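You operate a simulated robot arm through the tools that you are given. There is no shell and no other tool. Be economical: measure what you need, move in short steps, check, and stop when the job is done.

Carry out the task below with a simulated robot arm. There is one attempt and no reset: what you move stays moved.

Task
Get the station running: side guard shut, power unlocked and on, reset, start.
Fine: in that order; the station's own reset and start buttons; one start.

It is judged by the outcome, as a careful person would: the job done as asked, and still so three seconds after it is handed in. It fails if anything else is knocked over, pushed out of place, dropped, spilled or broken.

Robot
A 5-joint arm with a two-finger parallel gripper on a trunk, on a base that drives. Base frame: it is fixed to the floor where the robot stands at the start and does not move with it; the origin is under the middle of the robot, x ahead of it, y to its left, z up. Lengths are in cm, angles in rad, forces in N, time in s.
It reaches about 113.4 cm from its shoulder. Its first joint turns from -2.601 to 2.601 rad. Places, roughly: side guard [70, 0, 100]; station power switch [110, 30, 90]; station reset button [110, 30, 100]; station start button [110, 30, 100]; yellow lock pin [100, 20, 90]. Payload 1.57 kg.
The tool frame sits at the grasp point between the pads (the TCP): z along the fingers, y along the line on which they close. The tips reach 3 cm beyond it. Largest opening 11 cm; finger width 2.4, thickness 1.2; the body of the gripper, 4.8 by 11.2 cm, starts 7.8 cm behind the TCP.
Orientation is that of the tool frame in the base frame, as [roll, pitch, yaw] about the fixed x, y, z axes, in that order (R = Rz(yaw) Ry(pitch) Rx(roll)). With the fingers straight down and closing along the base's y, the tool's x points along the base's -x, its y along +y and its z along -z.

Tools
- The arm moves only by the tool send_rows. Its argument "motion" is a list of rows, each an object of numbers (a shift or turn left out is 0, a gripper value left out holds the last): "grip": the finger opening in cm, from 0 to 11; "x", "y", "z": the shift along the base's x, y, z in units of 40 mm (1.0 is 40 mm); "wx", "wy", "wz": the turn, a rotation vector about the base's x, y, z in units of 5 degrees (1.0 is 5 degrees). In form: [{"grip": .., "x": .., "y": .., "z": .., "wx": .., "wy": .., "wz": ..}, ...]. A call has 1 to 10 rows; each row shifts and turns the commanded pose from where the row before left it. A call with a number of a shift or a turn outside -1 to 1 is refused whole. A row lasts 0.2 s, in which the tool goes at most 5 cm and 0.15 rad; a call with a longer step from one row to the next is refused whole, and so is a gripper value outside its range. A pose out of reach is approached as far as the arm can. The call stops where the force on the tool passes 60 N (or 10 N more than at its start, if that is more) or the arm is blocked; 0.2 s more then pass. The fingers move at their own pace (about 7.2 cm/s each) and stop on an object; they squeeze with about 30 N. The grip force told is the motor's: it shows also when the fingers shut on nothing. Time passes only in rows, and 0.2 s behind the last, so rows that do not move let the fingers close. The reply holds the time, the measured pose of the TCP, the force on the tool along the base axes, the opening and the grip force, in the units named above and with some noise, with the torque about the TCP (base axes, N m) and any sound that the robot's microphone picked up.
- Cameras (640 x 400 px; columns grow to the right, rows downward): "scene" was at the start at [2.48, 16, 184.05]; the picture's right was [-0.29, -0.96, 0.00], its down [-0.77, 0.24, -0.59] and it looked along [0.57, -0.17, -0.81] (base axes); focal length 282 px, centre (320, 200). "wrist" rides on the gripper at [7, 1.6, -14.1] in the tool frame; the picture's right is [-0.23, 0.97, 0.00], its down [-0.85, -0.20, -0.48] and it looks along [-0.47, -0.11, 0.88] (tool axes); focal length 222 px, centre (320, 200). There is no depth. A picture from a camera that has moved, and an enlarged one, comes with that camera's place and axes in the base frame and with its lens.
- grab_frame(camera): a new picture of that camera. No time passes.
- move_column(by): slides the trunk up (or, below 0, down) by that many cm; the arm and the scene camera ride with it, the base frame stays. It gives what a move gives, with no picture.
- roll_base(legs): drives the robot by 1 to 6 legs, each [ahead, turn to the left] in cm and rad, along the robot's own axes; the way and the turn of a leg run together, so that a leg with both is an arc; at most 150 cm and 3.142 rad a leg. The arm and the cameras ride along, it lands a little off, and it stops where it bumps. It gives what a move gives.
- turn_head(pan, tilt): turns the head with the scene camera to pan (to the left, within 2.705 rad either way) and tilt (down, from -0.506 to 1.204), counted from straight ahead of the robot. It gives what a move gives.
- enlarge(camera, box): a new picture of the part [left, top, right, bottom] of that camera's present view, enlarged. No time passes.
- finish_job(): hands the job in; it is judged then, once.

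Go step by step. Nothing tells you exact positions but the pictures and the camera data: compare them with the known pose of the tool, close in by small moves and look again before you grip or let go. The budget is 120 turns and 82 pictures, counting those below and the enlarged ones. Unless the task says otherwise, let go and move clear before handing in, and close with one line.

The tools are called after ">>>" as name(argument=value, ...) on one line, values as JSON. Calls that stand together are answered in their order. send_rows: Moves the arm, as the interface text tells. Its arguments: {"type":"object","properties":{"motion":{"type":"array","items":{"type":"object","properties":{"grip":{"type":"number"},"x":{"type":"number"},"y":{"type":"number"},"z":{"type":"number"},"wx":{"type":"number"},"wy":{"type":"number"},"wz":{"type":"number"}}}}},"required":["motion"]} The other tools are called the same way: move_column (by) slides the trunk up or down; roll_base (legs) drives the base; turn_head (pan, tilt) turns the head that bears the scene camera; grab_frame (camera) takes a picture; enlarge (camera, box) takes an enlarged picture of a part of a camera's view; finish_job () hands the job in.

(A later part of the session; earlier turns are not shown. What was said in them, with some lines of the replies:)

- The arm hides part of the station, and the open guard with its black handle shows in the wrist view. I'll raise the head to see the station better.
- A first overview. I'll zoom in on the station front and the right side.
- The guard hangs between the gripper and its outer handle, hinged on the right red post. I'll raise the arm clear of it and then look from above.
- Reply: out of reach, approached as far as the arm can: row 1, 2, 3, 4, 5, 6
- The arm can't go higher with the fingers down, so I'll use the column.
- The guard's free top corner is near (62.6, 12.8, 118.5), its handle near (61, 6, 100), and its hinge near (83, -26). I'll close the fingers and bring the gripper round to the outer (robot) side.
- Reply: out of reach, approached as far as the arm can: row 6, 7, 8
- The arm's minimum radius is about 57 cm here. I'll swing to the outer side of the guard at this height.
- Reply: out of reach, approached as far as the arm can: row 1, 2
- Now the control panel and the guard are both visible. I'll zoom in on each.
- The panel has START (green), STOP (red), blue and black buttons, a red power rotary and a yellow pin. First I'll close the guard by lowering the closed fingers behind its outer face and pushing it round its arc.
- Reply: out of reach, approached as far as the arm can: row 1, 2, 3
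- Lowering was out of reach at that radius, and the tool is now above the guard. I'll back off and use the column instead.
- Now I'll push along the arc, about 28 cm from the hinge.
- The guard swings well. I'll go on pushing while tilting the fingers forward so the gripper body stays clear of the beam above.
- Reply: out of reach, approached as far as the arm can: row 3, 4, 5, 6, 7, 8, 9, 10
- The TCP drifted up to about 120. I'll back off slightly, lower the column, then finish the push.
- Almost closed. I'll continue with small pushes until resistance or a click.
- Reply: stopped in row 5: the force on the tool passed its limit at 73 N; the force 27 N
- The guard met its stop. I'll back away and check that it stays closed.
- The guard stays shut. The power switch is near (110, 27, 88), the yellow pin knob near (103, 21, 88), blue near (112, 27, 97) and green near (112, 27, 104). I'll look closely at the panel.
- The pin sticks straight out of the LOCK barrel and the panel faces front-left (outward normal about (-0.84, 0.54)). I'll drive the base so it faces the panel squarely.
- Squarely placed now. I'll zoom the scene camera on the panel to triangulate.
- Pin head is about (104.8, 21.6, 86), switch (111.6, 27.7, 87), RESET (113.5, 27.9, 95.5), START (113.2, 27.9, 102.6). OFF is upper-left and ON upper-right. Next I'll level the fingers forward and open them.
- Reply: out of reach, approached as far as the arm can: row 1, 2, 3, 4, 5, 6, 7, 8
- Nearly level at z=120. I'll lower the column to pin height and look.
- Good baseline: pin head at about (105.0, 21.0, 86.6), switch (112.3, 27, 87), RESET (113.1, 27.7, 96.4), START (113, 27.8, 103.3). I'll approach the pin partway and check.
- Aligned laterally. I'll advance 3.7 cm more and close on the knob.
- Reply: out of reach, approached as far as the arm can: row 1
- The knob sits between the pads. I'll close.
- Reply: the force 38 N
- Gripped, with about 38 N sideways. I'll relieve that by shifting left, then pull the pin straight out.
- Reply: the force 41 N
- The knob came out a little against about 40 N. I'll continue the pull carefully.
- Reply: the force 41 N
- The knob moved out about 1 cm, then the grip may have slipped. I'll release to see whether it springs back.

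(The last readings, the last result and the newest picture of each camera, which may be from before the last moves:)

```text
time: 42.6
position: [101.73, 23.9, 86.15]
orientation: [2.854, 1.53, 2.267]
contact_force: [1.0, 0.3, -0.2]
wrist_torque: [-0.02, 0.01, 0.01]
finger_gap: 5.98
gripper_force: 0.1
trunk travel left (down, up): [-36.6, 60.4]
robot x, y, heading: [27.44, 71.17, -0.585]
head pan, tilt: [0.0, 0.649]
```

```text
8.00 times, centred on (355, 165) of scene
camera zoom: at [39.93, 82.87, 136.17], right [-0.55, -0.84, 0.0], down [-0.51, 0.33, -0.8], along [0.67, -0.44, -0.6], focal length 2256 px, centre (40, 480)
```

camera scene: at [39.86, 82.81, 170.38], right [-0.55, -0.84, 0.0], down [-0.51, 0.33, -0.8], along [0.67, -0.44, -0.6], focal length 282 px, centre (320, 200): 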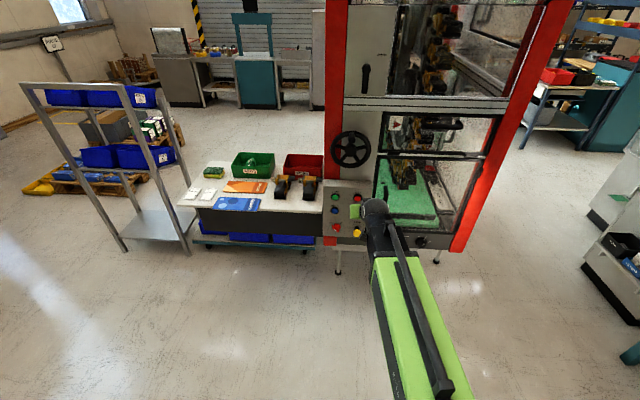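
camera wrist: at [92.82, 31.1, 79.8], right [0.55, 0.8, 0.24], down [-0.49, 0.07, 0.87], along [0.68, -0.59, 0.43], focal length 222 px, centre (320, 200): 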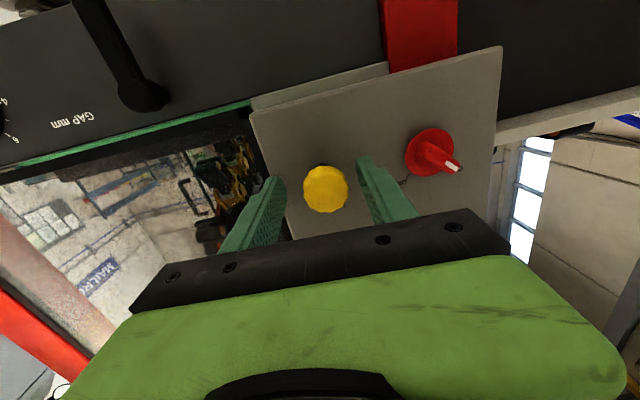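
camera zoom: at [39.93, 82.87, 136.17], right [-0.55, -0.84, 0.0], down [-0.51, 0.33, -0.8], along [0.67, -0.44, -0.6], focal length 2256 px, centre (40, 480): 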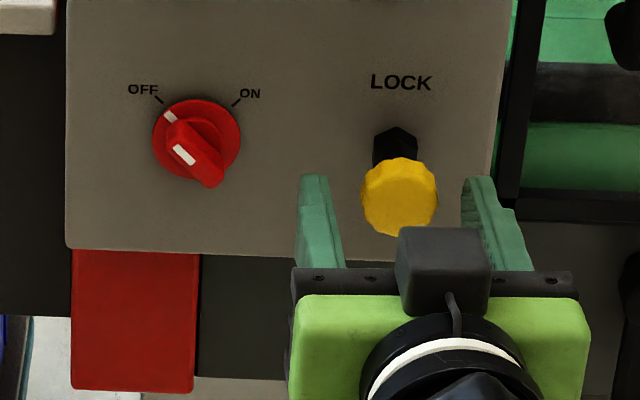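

The knob stayed out about 1.2 cm, so the lock is pulled. Next I'll back off, shift left to the switch, and spin the fingers 45° to match its bar.

>>> send_rows(motion=[{"grip": 5, "x": -0.63, "y": 0.41}, {"x": 0.153, "y": 0.172, "z": 0.03, "wx": -0.86, "wy": 0.51, "wz": 0.12}, {"x": 0.153, "y": 0.172, "z": 0.03, "wx": -0.86, "wy": 0.51, "wz": 0.12}, {"x": 0.153, "y": 0.172, "z": 0.03, "wx": -0.86, "wy": 0.51, "wz": 0.12}, {"x": 0.153, "y": 0.172, "z": 0.03, "wx": -0.87, "wy": 0.49, "wz": 0.12}, {"x": 0.153, "y": 0.172, "z": 0.03, "wx": -0.87, "wy": 0.49, "wz": 0.12}, {"x": 0.153, "y": 0.172, "z": 0.03, "wx": -0.87, "wy": 0.49, "wz": 0.12}, {"x": 0.153, "y": 0.172, "z": 0.03, "wx": -0.88, "wy": 0.47, "wz": 0.12}, {"x": 0.153, "y": 0.172, "z": 0.03, "wx": -0.88, "wy": 0.47, "wz": 0.12}, {"x": 0.153, "y": 0.172, "z": 0.03, "wx": -0.88, "wy": 0.47, "wz": 0.12}])

>>> grab_frame(camera="wrist")

>>> enlarge(camera="scene", box=[300, 120, 400, 200])

```text
time: 44.8
position: [104.97, 31.64, 86.9]
orientation: [-1.58, 0.799, -2.091]
contact_force: [0.5, -0.8, -0.6]
wrist_torque: [0.01, 0.01, 0.0]
finger_gap: 5.0
gripper_force: 0.0
out of reach, approached as far as the arm can: row 4
trunk travel left (down, up): [-36.6, 60.4]
robot x, y, heading: [27.17, 71.24, -0.578]
head pan, tilt: [0.0, 0.649]
```

```text
39 pictures are left
camera wrist: at [90.78, 35.44, 80.94], right [0.42, 0.75, -0.52], down [-0.19, 0.63, 0.75], along [0.89, -0.22, 0.4], focal length 222 px, centre (320, 200)
```

wrist: 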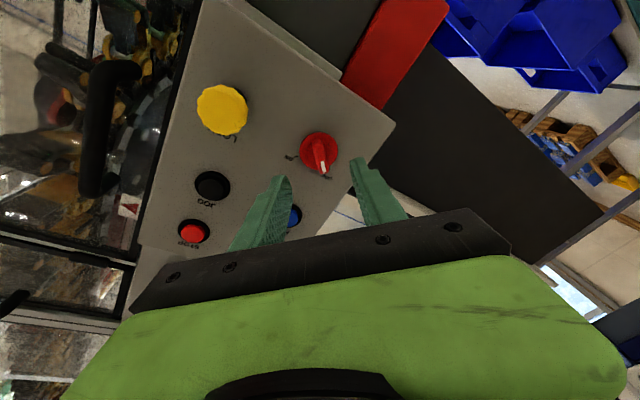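

```text
5.00 times, centred on (350, 160) of scene
camera zoom: at [39.92, 82.87, 136.17], right [-0.55, -0.84, 0.0], down [-0.51, 0.33, -0.8], along [0.67, -0.44, -0.6], focal length 1410 px, centre (170, 400)
```

zoom: 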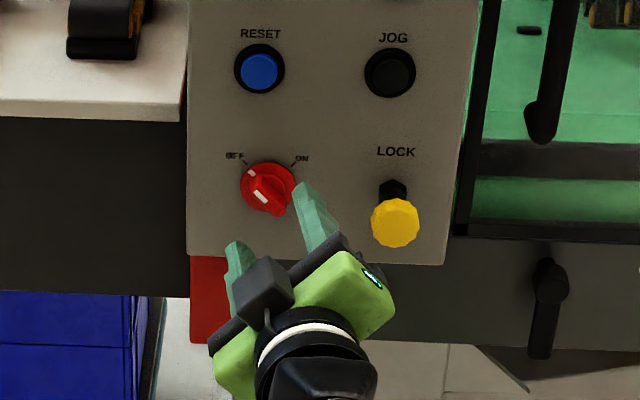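

Well aligned with the bar. I'll advance to straddle it.

>>> send_rows(motion=[{"x": 0.35, "y": -0.22, "z": -0.02}, {"x": 0.35, "y": -0.22, "z": -0.02}, {"x": 0.35, "y": -0.22, "z": -0.02}, {"x": 0.35, "y": -0.22, "z": -0.02}])

>>> enlarge(camera="wrist", box=[220, 80, 420, 220])

>>> enlarge(camera="scene", box=[310, 130, 370, 190])

```text
time: 45.8
position: [109.69, 28.6, 87.06]
orientation: [-1.585, 0.8, -2.103]
contact_force: [-26.0, 22.0, -1.2]
wrist_torque: [-0.26, -0.38, -0.88]
finger_gap: 4.52
gripper_force: 0.1
trunk travel left (down, up): [-36.6, 60.4]
robot x, y, heading: [27.14, 71.6, -0.581]
head pan, tilt: [0.0, 0.649]
stopped in row 4: the force on the tool passed its limit at 85 N (the readings are from after the stop); the commanded pose is now the measured one
```

```text
2.86 times, centred on (320, 150) of wrist
camera zoom: at [95.51, 32.45, 81.06], right [0.42, 0.75, -0.51], down [-0.18, 0.63, 0.76], along [0.89, -0.22, 0.4], focal length 635 px, centre (320, 343)
```

zoom: 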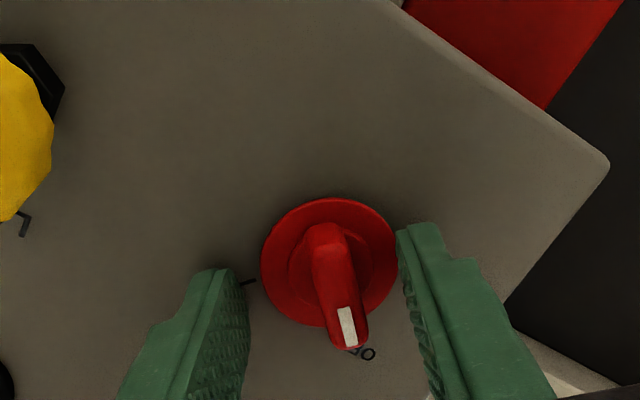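

```text
6.67 times, centred on (340, 160) of scene
camera zoom: at [39.65, 83.11, 136.17], right [-0.55, -0.84, 0.0], down [-0.5, 0.33, -0.8], along [0.67, -0.44, -0.6], focal length 1880 px, centre (187, 467)
```

zoom: 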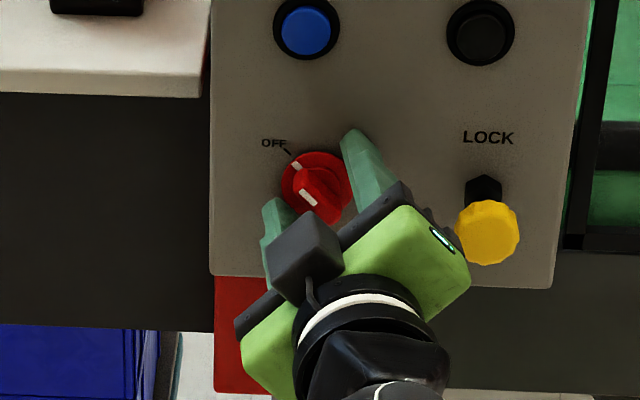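

A fingertip touched the skirt. I'll back off 0.7 cm and then close on the bar.

>>> send_rows(motion=[{"x": -0.17, "y": 0.09, "z": -0.05}])

>>> send_rows(motion=[{"grip": 0}, {"grip": 0}, {"grip": 0}, {"grip": 0}])

>>> enlarge(camera="wrist", box=[220, 80, 420, 220])

```text
time: 46.2
position: [109.23, 28.55, 86.59]
orientation: [-1.594, 0.803, -2.107]
contact_force: [-0.7, -0.2, -0.1]
wrist_torque: [0.0, -0.03, -0.02]
finger_gap: 5.03
gripper_force: 0.0
trunk travel left (down, up): [-36.6, 60.4]
robot x, y, heading: [27.05, 71.2, -0.582]
head pan, tilt: [0.0, 0.649]
```

```text
time: 47.2
position: [109.15, 28.71, 86.76]
orientation: [-1.593, 0.802, -2.109]
contact_force: [-15.3, 16.2, -12.5]
wrist_torque: [-0.12, -0.04, 0.01]
finger_gap: 2.0
gripper_force: 33.3
trunk travel left (down, up): [-36.6, 60.4]
robot x, y, heading: [27.31, 71.24, -0.581]
head pan, tilt: [0.0, 0.649]
```

```text
2.86 times, centred on (320, 150) of wrist
camera zoom: at [95.06, 32.65, 80.86], right [0.42, 0.75, -0.51], down [-0.18, 0.62, 0.76], along [0.89, -0.23, 0.4], focal length 635 px, centre (320, 343)
```

zoom: 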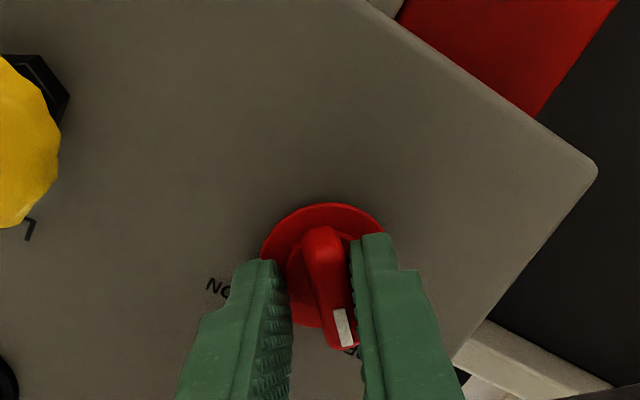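

Gripped. I'll turn it clockwise 50° and check.

>>> send_rows(motion=[{"wx": 0.88, "wy": -0.47}, {"wx": 0.88, "wy": -0.47}, {"wx": 0.88, "wy": -0.47}, {"wx": 0.88, "wy": -0.47}, {"wx": 0.88, "wy": -0.47}, {"wx": 0.88, "wy": -0.47}, {"wx": 0.88, "wy": -0.47}, {"wx": 0.88, "wy": -0.47}, {"wx": 0.88, "wy": -0.47}, {"wx": 0.88, "wy": -0.47}])

>>> enlarge(camera="scene", box=[310, 130, 370, 190])

```text
time: 49.4
position: [109.36, 28.55, 86.38]
orientation: [1.851, 1.465, 1.349]
contact_force: [-6.7, 9.8, -3.5]
wrist_torque: [-0.35, -0.41, -0.48]
finger_gap: 2.06
gripper_force: 34.3
trunk travel left (down, up): [-36.6, 60.4]
robot x, y, heading: [27.27, 71.48, -0.582]
head pan, tilt: [0.0, 0.649]
```

```text
6.67 times, centred on (340, 160) of scene
camera zoom: at [39.87, 82.96, 136.16], right [-0.55, -0.84, 0.0], down [-0.51, 0.33, -0.8], along [0.67, -0.44, -0.6], focal length 1880 px, centre (187, 467)
```

zoom: 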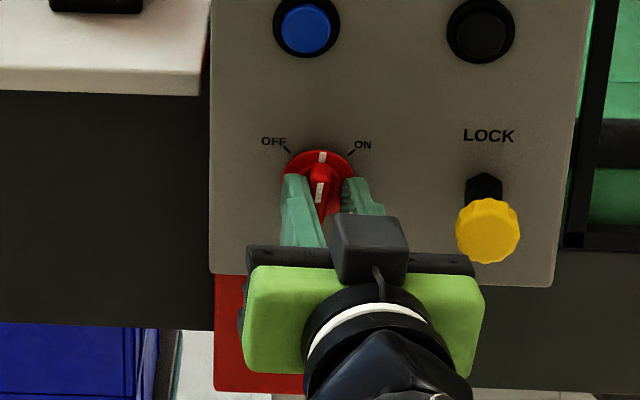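

It is turning, so the lock is off. I'll continue clockwise to ON.

>>> send_rows(motion=[{"wx": 0.88, "wy": -0.47}, {"wx": 0.88, "wy": -0.47}, {"wx": 0.88, "wy": -0.47}, {"wx": 0.88, "wy": -0.47}, {"wx": 0.88, "wy": -0.47}, {"wx": 0.88, "wy": -0.47}, {"wx": 0.88, "wy": -0.47}, {"wx": 0.88, "wy": -0.47}, {"wx": 0.88, "wy": -0.47}])

>>> enlarge(camera="scene", box=[310, 130, 370, 190])

```text
time: 51.4
position: [109.19, 28.61, 86.49]
orientation: [1.608, 0.684, 1.118]
contact_force: [-37.5, 22.1, -22.9]
wrist_torque: [-0.12, 0.95, -0.71]
finger_gap: 2.11
gripper_force: 34.4
trunk travel left (down, up): [-36.6, 60.4]
robot x, y, heading: [27.05, 70.84, -0.58]
head pan, tilt: [0.0, 0.649]
```

```text
6.67 times, centred on (340, 160) of scene
camera zoom: at [39.8, 82.98, 136.17], right [-0.55, -0.84, 0.0], down [-0.51, 0.33, -0.8], along [0.67, -0.44, -0.6], focal length 1880 px, centre (187, 467)
```

zoom: 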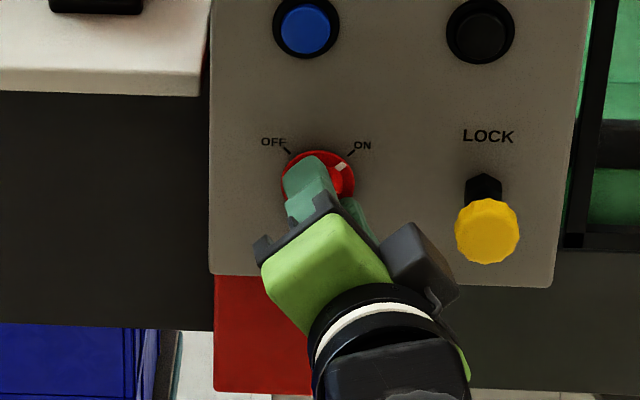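

The mark points to ON. I'll release, back away, and verify.

>>> send_rows(motion=[{"grip": 5}, {"grip": 5}, {"grip": 5}, {"x": -0.6, "y": 0.3}, {"x": -0.6, "y": 0.3}, {"x": -0.6, "y": 0.3}])

>>> send_rows(motion=[{"grip": 0, "z": 0.2, "wx": -0.88, "wy": 0.47}, {"z": 0.2, "wx": -0.88, "wy": 0.47}, {"z": 0.2, "wx": -0.88, "wy": 0.47}, {"z": 0.2, "wx": -0.88, "wy": 0.47}, {"z": 0.2, "wx": -0.88, "wy": 0.47}, {"z": 0.2, "wx": -0.88, "wy": 0.47}, {"z": 0.2, "wx": -0.88, "wy": 0.47}, {"z": 0.2, "wx": -0.88, "wy": 0.47}, {"z": 0.2, "wx": -0.88, "wy": 0.47}])

>>> enlarge(camera="scene", box=[310, 110, 390, 190])

>>> grab_frame(camera="wrist")

```text
time: 52.8
position: [102.21, 32.14, 86.4]
orientation: [1.605, 0.686, 1.118]
contact_force: [0.0, -0.6, -0.6]
wrist_torque: [0.02, 0.05, 0.0]
finger_gap: 5.02
gripper_force: 0.1
trunk travel left (down, up): [-36.6, 60.4]
robot x, y, heading: [27.31, 71.02, -0.58]
head pan, tilt: [0.0, 0.649]
```

```text
time: 54.8
position: [101.97, 32.37, 86.37]
orientation: [1.858, 1.464, 1.359]
contact_force: [-0.5, -1.1, -0.3]
wrist_torque: [0.03, 0.01, 0.0]
finger_gap: 0.0
gripper_force: 21.3
out of reach, approached as far as the arm can: row 1, 2, 3, 4, 5, 6, 7, 8, 9
trunk travel left (down, up): [-36.6, 60.4]
robot x, y, heading: [27.01, 70.94, -0.58]
head pan, tilt: [0.0, 0.649]
```

```text
5.00 times, centred on (350, 150) of scene
camera zoom: at [39.91, 82.89, 136.17], right [-0.55, -0.84, 0.0], down [-0.51, 0.33, -0.8], along [0.67, -0.44, -0.6], focal length 1410 px, centre (170, 450)
```

zoom: 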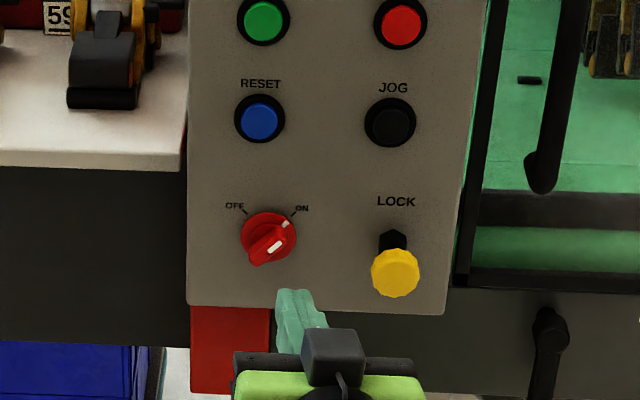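

```text
31 pictures are left
camera wrist: at [90.49, 41.2, 80.07], right [0.46, 0.83, 0.32], down [-0.53, -0.03, 0.84], along [0.71, -0.56, 0.43], focal length 222 px, centre (320, 200)
```

wrist: 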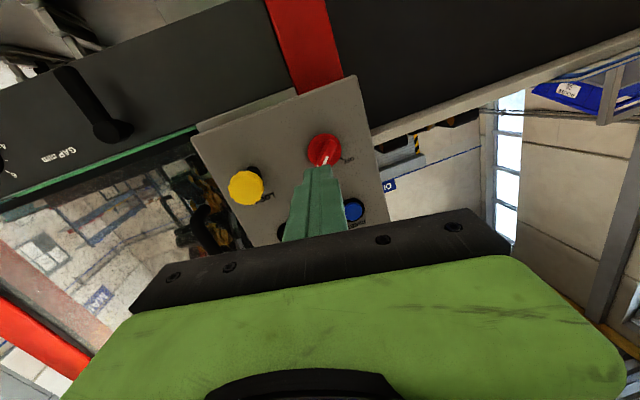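

Power is ON and stays. I'll raise to RESET height with closed fingers.

>>> move_column(by=9.8)

>>> send_rows(motion=[{"x": 0.5, "y": -0.24}, {"x": 0.5, "y": -0.24}, {"x": 0.35, "y": -0.15}])

>>> enlarge(camera="scene", box=[310, 120, 390, 220])

>>> grab_frame(camera="wrist")

```text
time: 56.1
position: [102.02, 32.23, 96.19]
orientation: [1.855, 1.465, 1.355]
contact_force: [-0.2, -0.3, -0.2]
wrist_torque: [0.04, 0.01, 0.03]
finger_gap: 0.0
gripper_force: 21.6
trunk travel left (down, up): [-46.4, 50.6]
robot x, y, heading: [27.61, 71.05, -0.582]
head pan, tilt: [0.0, 0.649]
```

```text
time: 56.9
position: [107.5, 29.72, 96.17]
orientation: [1.84, 1.467, 1.341]
contact_force: [0.0, 0.1, 0.2]
wrist_torque: [0.02, 0.01, 0.0]
finger_gap: 0.02
gripper_force: 21.7
trunk travel left (down, up): [-46.4, 50.6]
robot x, y, heading: [27.22, 71.07, -0.576]
head pan, tilt: [0.0, 0.649]
```

```text
4.00 times, centred on (350, 170) of scene
camera zoom: at [39.91, 82.89, 145.97], right [-0.55, -0.84, 0.0], down [-0.51, 0.33, -0.8], along [0.67, -0.44, -0.6], focal length 1128 px, centre (200, 320)
```

zoom: 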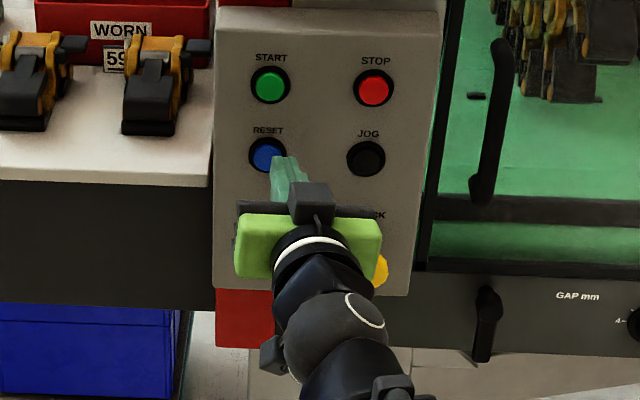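

```text
29 pictures are left
camera wrist: at [95.99, 38.73, 89.89], right [0.46, 0.83, 0.32], down [-0.54, -0.03, 0.84], along [0.71, -0.56, 0.43], focal length 222 px, centre (320, 200)
```

wrist: 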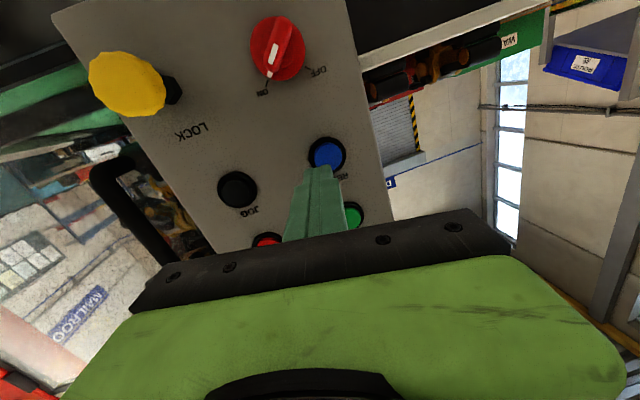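

I need to shift about 0.7 cm left, then press RESET gently forward.

>>> send_rows(motion=[{"x": 0.09, "y": 0.14}, {"x": 0.22, "y": -0.11}, {"x": 0.22, "y": -0.11}])

>>> enlarge(camera="scene", box=[320, 140, 370, 190])

>>> enlarge(camera="wrist", box=[240, 100, 400, 240])

```text
time: 57.7
position: [109.63, 29.45, 96.22]
orientation: [1.86, 1.463, 1.362]
contact_force: [0.1, 0.9, 0.2]
wrist_torque: [-0.01, -0.01, 0.01]
finger_gap: 0.0
gripper_force: 20.7
trunk travel left (down, up): [-46.4, 50.6]
robot x, y, heading: [27.56, 71.09, -0.582]
head pan, tilt: [0.0, 0.649]
```

```text
8.00 times, centred on (345, 165) of scene
camera zoom: at [39.91, 82.89, 145.97], right [-0.55, -0.84, 0.0], down [-0.51, 0.33, -0.8], along [0.67, -0.44, -0.6], focal length 2256 px, centre (120, 480)
```

zoom: 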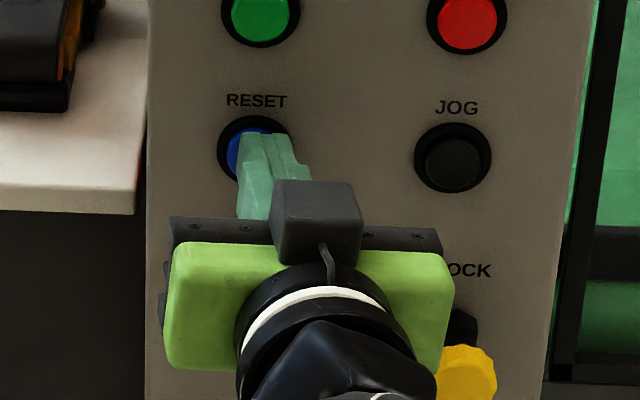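

```text
2.86 times, centred on (320, 170) of wrist
camera zoom: at [98.11, 38.45, 89.87], right [0.46, 0.83, 0.32], down [-0.53, -0.03, 0.84], along [0.71, -0.56, 0.43], focal length 635 px, centre (320, 286)
```

zoom: 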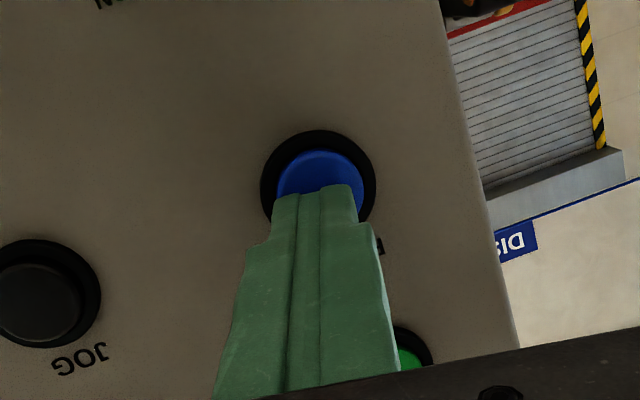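

The fingertip is in front of RESET. I'll press forward in small steps.

>>> send_rows(motion=[{"x": 0.08, "y": -0.03, "z": -0.08}, {"x": 0.11, "y": -0.055}, {"x": 0.11, "y": -0.055}, {"x": 0.11, "y": -0.055}, {"x": 0.11, "y": -0.055}, {"x": 0.11, "y": -0.055}])

>>> enlarge(camera="scene", box=[320, 140, 370, 190])

```text
time: 58.5
position: [110.27, 29.14, 96.29]
orientation: [1.885, 1.462, 1.377]
contact_force: [-31.7, 20.6, -10.1]
wrist_torque: [0.23, 0.33, -0.2]
finger_gap: 0.03
gripper_force: 21.2
out of reach, approached as far as the arm can: row 3
trunk travel left (down, up): [-46.4, 50.6]
robot x, y, heading: [27.26, 70.95, -0.58]
head pan, tilt: [0.0, 0.649]
heard: click
stopped in row 4: the force on the tool passed its limit at 68 N (the readings are from after the stop); the commanded pose is now the measured one
```

```text
8.00 times, centred on (345, 165) of scene
camera zoom: at [39.62, 83.04, 145.99], right [-0.55, -0.84, 0.0], down [-0.5, 0.33, -0.8], along [0.67, -0.44, -0.6], focal length 2256 px, centre (120, 480)
```

zoom: 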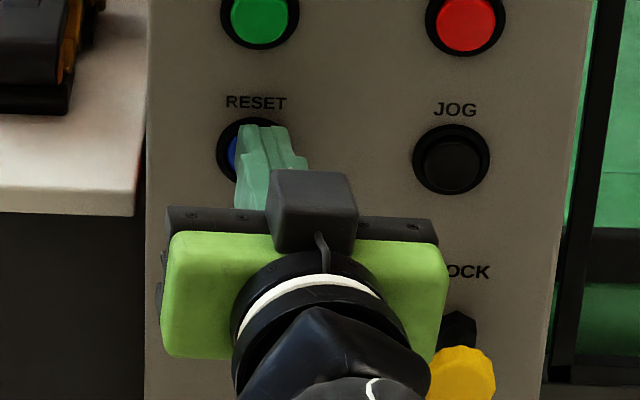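

A click: RESET pressed. I'll back off, check the indicator lights, and rise to START.

>>> send_rows(motion=[{"x": -0.4, "y": 0.2}, {"x": -0.4, "y": 0.2}])

>>> move_column(by=7)

>>> grab_frame(camera="scene")

>>> enlarge(camera="scene", box=[310, 130, 390, 240])

>>> enlarge(camera="wrist", box=[240, 100, 400, 240])

```text
time: 59.1
position: [107.34, 30.56, 95.99]
orientation: [1.922, 1.463, 1.415]
contact_force: [-0.3, 0.4, -0.2]
wrist_torque: [-0.02, -0.04, -0.02]
finger_gap: 0.0
gripper_force: 21.4
trunk travel left (down, up): [-46.4, 50.6]
robot x, y, heading: [26.89, 70.64, -0.579]
head pan, tilt: [0.0, 0.649]
```

```text
time: 60.2
position: [107.3, 30.45, 103.1]
orientation: [1.921, 1.462, 1.415]
contact_force: [-1.0, 0.0, -0.5]
wrist_torque: [-0.02, -0.01, -0.02]
finger_gap: 0.0
gripper_force: 20.9
trunk travel left (down, up): [-53.4, 43.6]
robot x, y, heading: [27.34, 71.14, -0.583]
head pan, tilt: [0.0, 0.649]
```

```text
25 pictures are left
camera scene: at [39.89, 82.9, 152.97], right [-0.55, -0.84, 0.0], down [-0.51, 0.33, -0.8], along [0.67, -0.44, -0.6], focal length 282 px, centre (320, 200)
```

scene: 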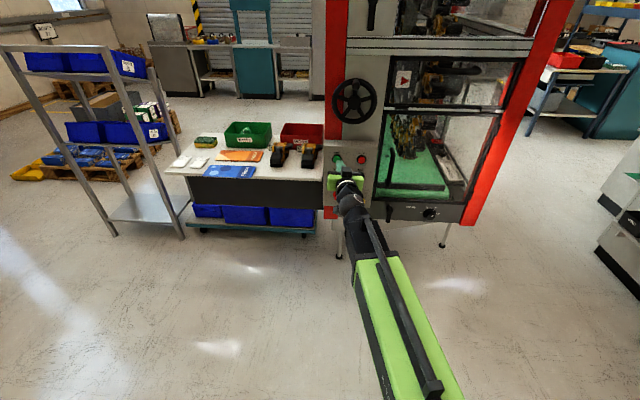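

```text
3.64 times, centred on (350, 185) of scene
camera zoom: at [39.89, 82.9, 152.97], right [-0.55, -0.84, 0.0], down [-0.51, 0.33, -0.8], along [0.67, -0.44, -0.6], focal length 1025 px, centre (211, 254)
```

zoom: 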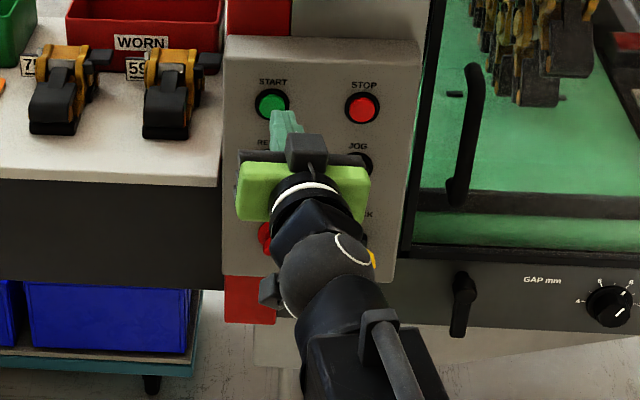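

```text
2.86 times, centred on (320, 170) of wrist
camera zoom: at [95.84, 39.49, 96.8], right [0.47, 0.82, 0.33], down [-0.53, -0.03, 0.85], along [0.71, -0.57, 0.42], focal length 635 px, centre (320, 286)
```

zoom: 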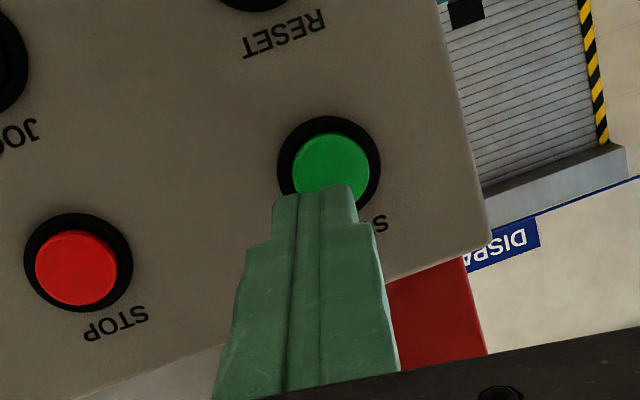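

START is straight ahead. Before the one start, I'll look at the station top for a status lamp.

>>> turn_head(pan=0, tilt=0.05)

>>> grab_frame(camera="scene")

```text
time: 61.2
position: [107.29, 30.49, 102.93]
orientation: [1.92, 1.462, 1.415]
contact_force: [0.3, 0.2, -0.4]
wrist_torque: [-0.06, -0.01, -0.01]
finger_gap: 0.0
gripper_force: 21.8
trunk travel left (down, up): [-53.4, 43.6]
robot x, y, heading: [27.41, 71.29, -0.58]
head pan, tilt: [0.0, 0.051]
```

```text
22 pictures are left
camera scene: at [40.25, 82.66, 158.45], right [-0.55, -0.84, 0.0], down [-0.04, 0.03, -1.0], along [0.84, -0.55, -0.05], focal length 282 px, centre (320, 200)
```

scene: 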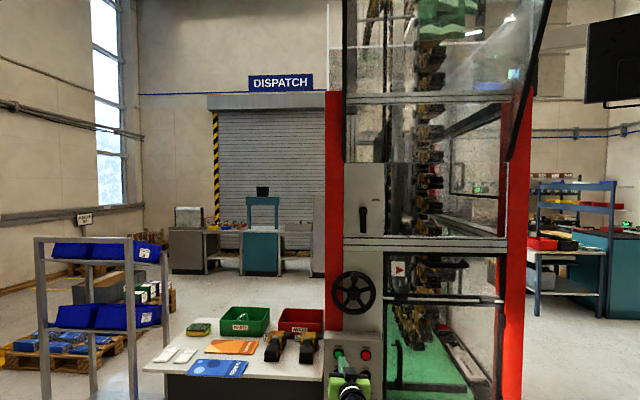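

No lamp in view yet. One look higher.

>>> turn_head(pan=0, tilt=-0.5)

>>> grab_frame(camera="scene")

```text
time: 62.2
position: [107.33, 30.45, 103.09]
orientation: [1.919, 1.462, 1.415]
contact_force: [-1.1, 0.2, 0.4]
wrist_torque: [-0.01, 0.01, 0.01]
finger_gap: 0.02
gripper_force: 20.9
trunk travel left (down, up): [-53.4, 43.6]
robot x, y, heading: [27.01, 70.9, -0.576]
head pan, tilt: [0.0, -0.499]
```

```text
21 pictures are left
camera scene: at [38.24, 83.98, 162.92], right [-0.55, -0.84, 0.0], down [0.4, -0.26, -0.88], along [0.73, -0.48, 0.48], focal length 282 px, centre (320, 200)
```

scene: 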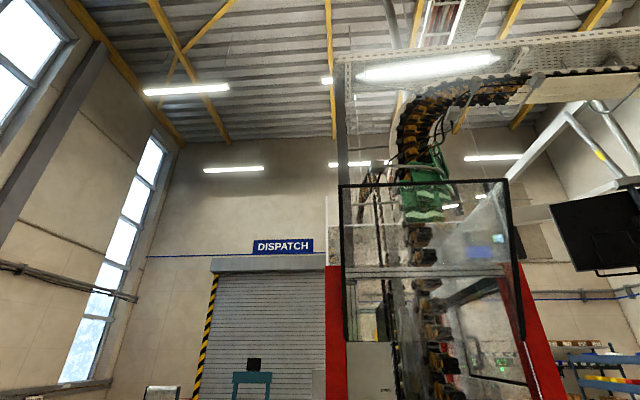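

No status lamp on the station. I'll lower the head again and press START once, along the same line as RESET.

>>> turn_head(pan=0, tilt=0.65)

>>> send_rows(motion=[{"x": 0.2, "y": -0.09}, {"x": 0.2, "y": -0.09}, {"x": 0.17, "y": -0.075}, {"x": 0.1, "y": -0.05}, {"x": 0.1, "y": -0.05}, {"x": 0.1, "y": -0.05}, {"x": 0.1, "y": -0.05}])

>>> enlarge(camera="scene", box=[310, 130, 390, 240])

```text
time: 63.5
position: [107.24, 30.47, 103.01]
orientation: [1.92, 1.462, 1.415]
contact_force: [0.1, 0.3, 0.5]
wrist_torque: [0.04, 0.0, 0.0]
finger_gap: 0.0
gripper_force: 21.5
trunk travel left (down, up): [-53.4, 43.6]
robot x, y, heading: [26.89, 71.13, -0.583]
head pan, tilt: [0.0, 0.649]
```

```text
time: 64.9
position: [110.19, 29.14, 102.95]
orientation: [1.933, 1.461, 1.426]
contact_force: [-29.6, 20.6, -10.2]
wrist_torque: [0.19, 0.31, -0.09]
finger_gap: 0.02
gripper_force: 21.1
trunk travel left (down, up): [-53.4, 43.6]
robot x, y, heading: [26.86, 71.19, -0.572]
head pan, tilt: [0.0, 0.649]
heard: click
stopped in row 6: the force on the tool passed its limit at 66 N (the readings are from after the stop); the commanded pose is now the measured one
```

```text
3.64 times, centred on (350, 185) of scene
camera zoom: at [39.58, 83.07, 153.0], right [-0.55, -0.84, 0.0], down [-0.5, 0.33, -0.8], along [0.67, -0.44, -0.6], focal length 1025 px, centre (211, 254)
```

zoom: 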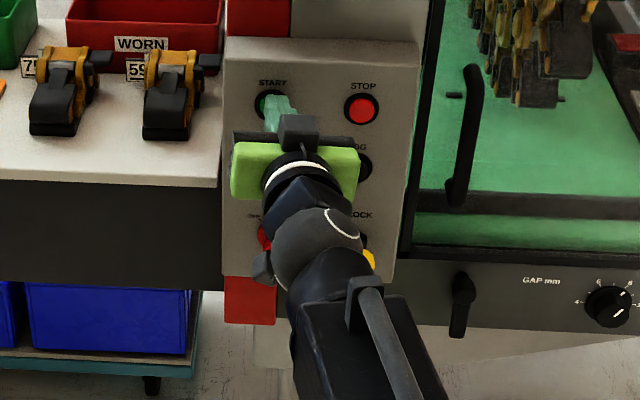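

START clicked once. I'll back clear and check whether the station runs.

>>> send_rows(motion=[{"x": -0.6, "y": 0.3}, {"x": -0.8, "y": 0.4}, {"x": -0.8, "y": 0.4}, {"x": -0.8, "y": 0.4}, {"x": -0.5, "y": 0.3}])

>>> grab_frame(camera="scene")

>>> send_rows(motion=[{}, {}, {}, {}])

>>> grab_frame(camera="scene")

>>> enlarge(camera="scene", box=[310, 40, 530, 240])

```text
time: 66.1
position: [99.59, 34.68, 102.91]
orientation: [1.945, 1.46, 1.436]
contact_force: [-0.7, 0.3, 0.4]
wrist_torque: [0.01, 0.01, -0.01]
finger_gap: 0.0
gripper_force: 21.1
out of reach, approached as far as the arm can: row 4, 5
trunk travel left (down, up): [-53.4, 43.6]
robot x, y, heading: [26.98, 71.23, -0.574]
head pan, tilt: [0.0, 0.649]
```

```text
19 pictures are left
camera scene: at [39.85, 82.93, 152.97], right [-0.55, -0.84, 0.0], down [-0.51, 0.33, -0.8], along [0.67, -0.44, -0.6], focal length 282 px, centre (320, 200)
```

scene: 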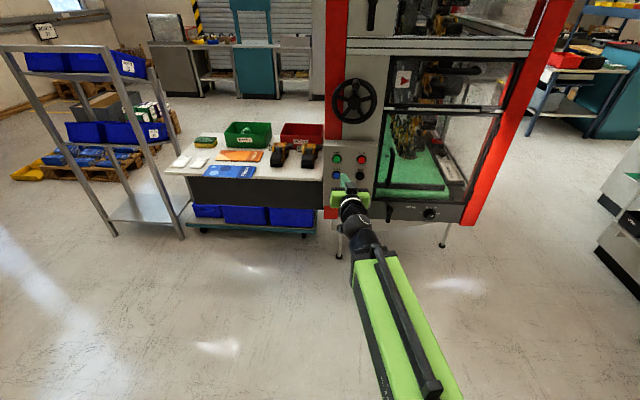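

```text
time: 67.1
position: [99.65, 34.63, 102.91]
orientation: [1.947, 1.461, 1.438]
contact_force: [0.2, 0.3, -0.7]
wrist_torque: [0.0, -0.01, 0.01]
finger_gap: 0.01
gripper_force: 20.8
trunk travel left (down, up): [-53.4, 43.6]
robot x, y, heading: [26.83, 71.12, -0.579]
head pan, tilt: [0.0, 0.649]
```

```text
18 pictures are left
camera scene: at [39.86, 82.92, 152.97], right [-0.55, -0.84, 0.0], down [-0.51, 0.33, -0.8], along [0.67, -0.44, -0.6], focal length 282 px, centre (320, 200)
```

scene: 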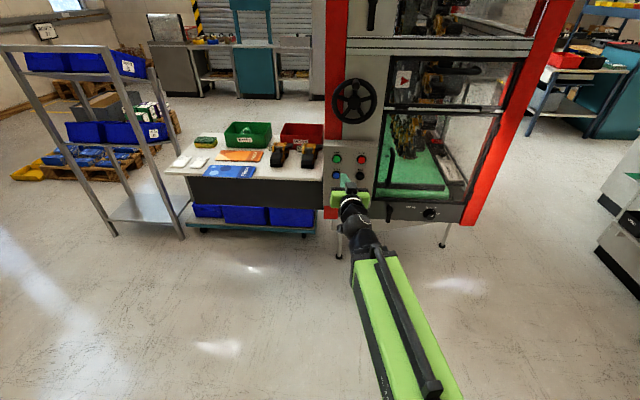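

```text
2.00 times, centred on (420, 140) of scene
camera zoom: at [39.86, 82.92, 152.97], right [-0.55, -0.84, 0.0], down [-0.51, 0.33, -0.8], along [0.67, -0.44, -0.6], focal length 564 px, centre (120, 320)
```

zoom: 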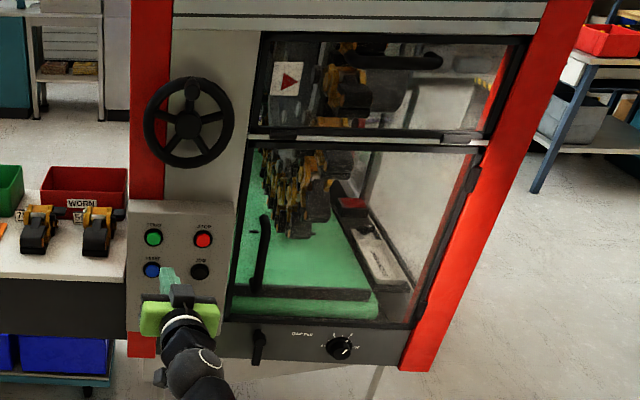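

I see no obvious motion, so I'll inspect the buttons and the guard's closing edge closely.

>>> enlarge(camera="scene", box=[320, 145, 370, 185])

>>> enlarge(camera="scene", box=[365, 95, 415, 225])

>>> turn_head(pan=-0.15, tilt=0.0)

>>> grab_frame(camera="scene")

```text
10.00 times, centred on (345, 165) of scene
camera zoom: at [39.86, 82.92, 152.97], right [-0.55, -0.84, 0.0], down [-0.51, 0.33, -0.8], along [0.67, -0.44, -0.6], focal length 2820 px, centre (70, 550)
```

zoom: 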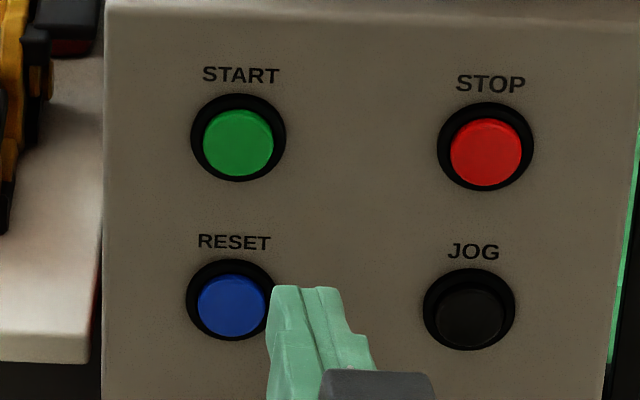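

```text
3.08 times, centred on (390, 160) of scene
camera zoom: at [39.86, 82.92, 152.97], right [-0.55, -0.84, 0.0], down [-0.51, 0.33, -0.8], along [0.67, -0.44, -0.6], focal length 868 px, centre (105, 323)
```

zoom: 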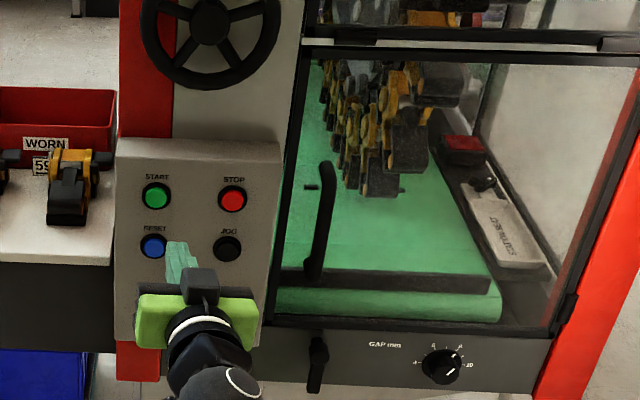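

```text
time: 68.2
position: [99.7, 34.56, 102.9]
orientation: [1.948, 1.46, 1.439]
contact_force: [-0.2, 0.5, -0.2]
wrist_torque: [-0.02, -0.03, -0.01]
finger_gap: 0.0
gripper_force: 21.3
trunk travel left (down, up): [-53.4, 43.6]
robot x, y, heading: [27.21, 71.17, -0.575]
head pan, tilt: [-0.15, 0.0]
```

```text
14 pictures are left
camera scene: at [39.31, 81.67, 158.91], right [-0.67, -0.75, 0.0], down [0.0, 0.0, -1.0], along [0.75, -0.67, 0.0], focal length 282 px, centre (320, 200)
```

scene: 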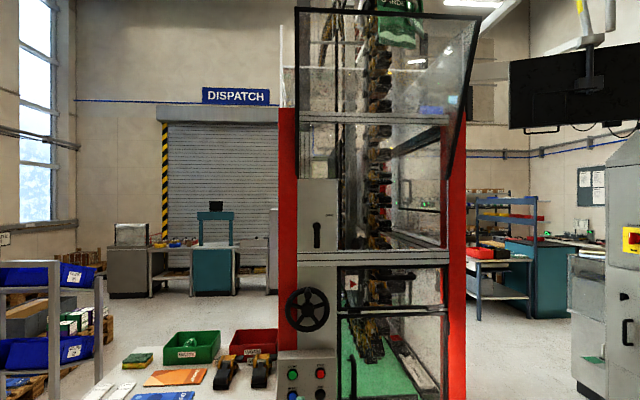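

The side guard sits flush, the lock knob is out, the switch points to ON, and RESET and START each gave one click. Nothing else moved and the arm is clear, so I'm handing in.

>>> finish_job()

```text
The job is handed in.
```

I shut the side guard, pulled the lock pin and turned the power switch to ON. Then I pressed RESET once and START once, and each press gave a click. I can't confirm the station is running: it has no status lamp that I could find, and I saw no movement in the pictures after the start.
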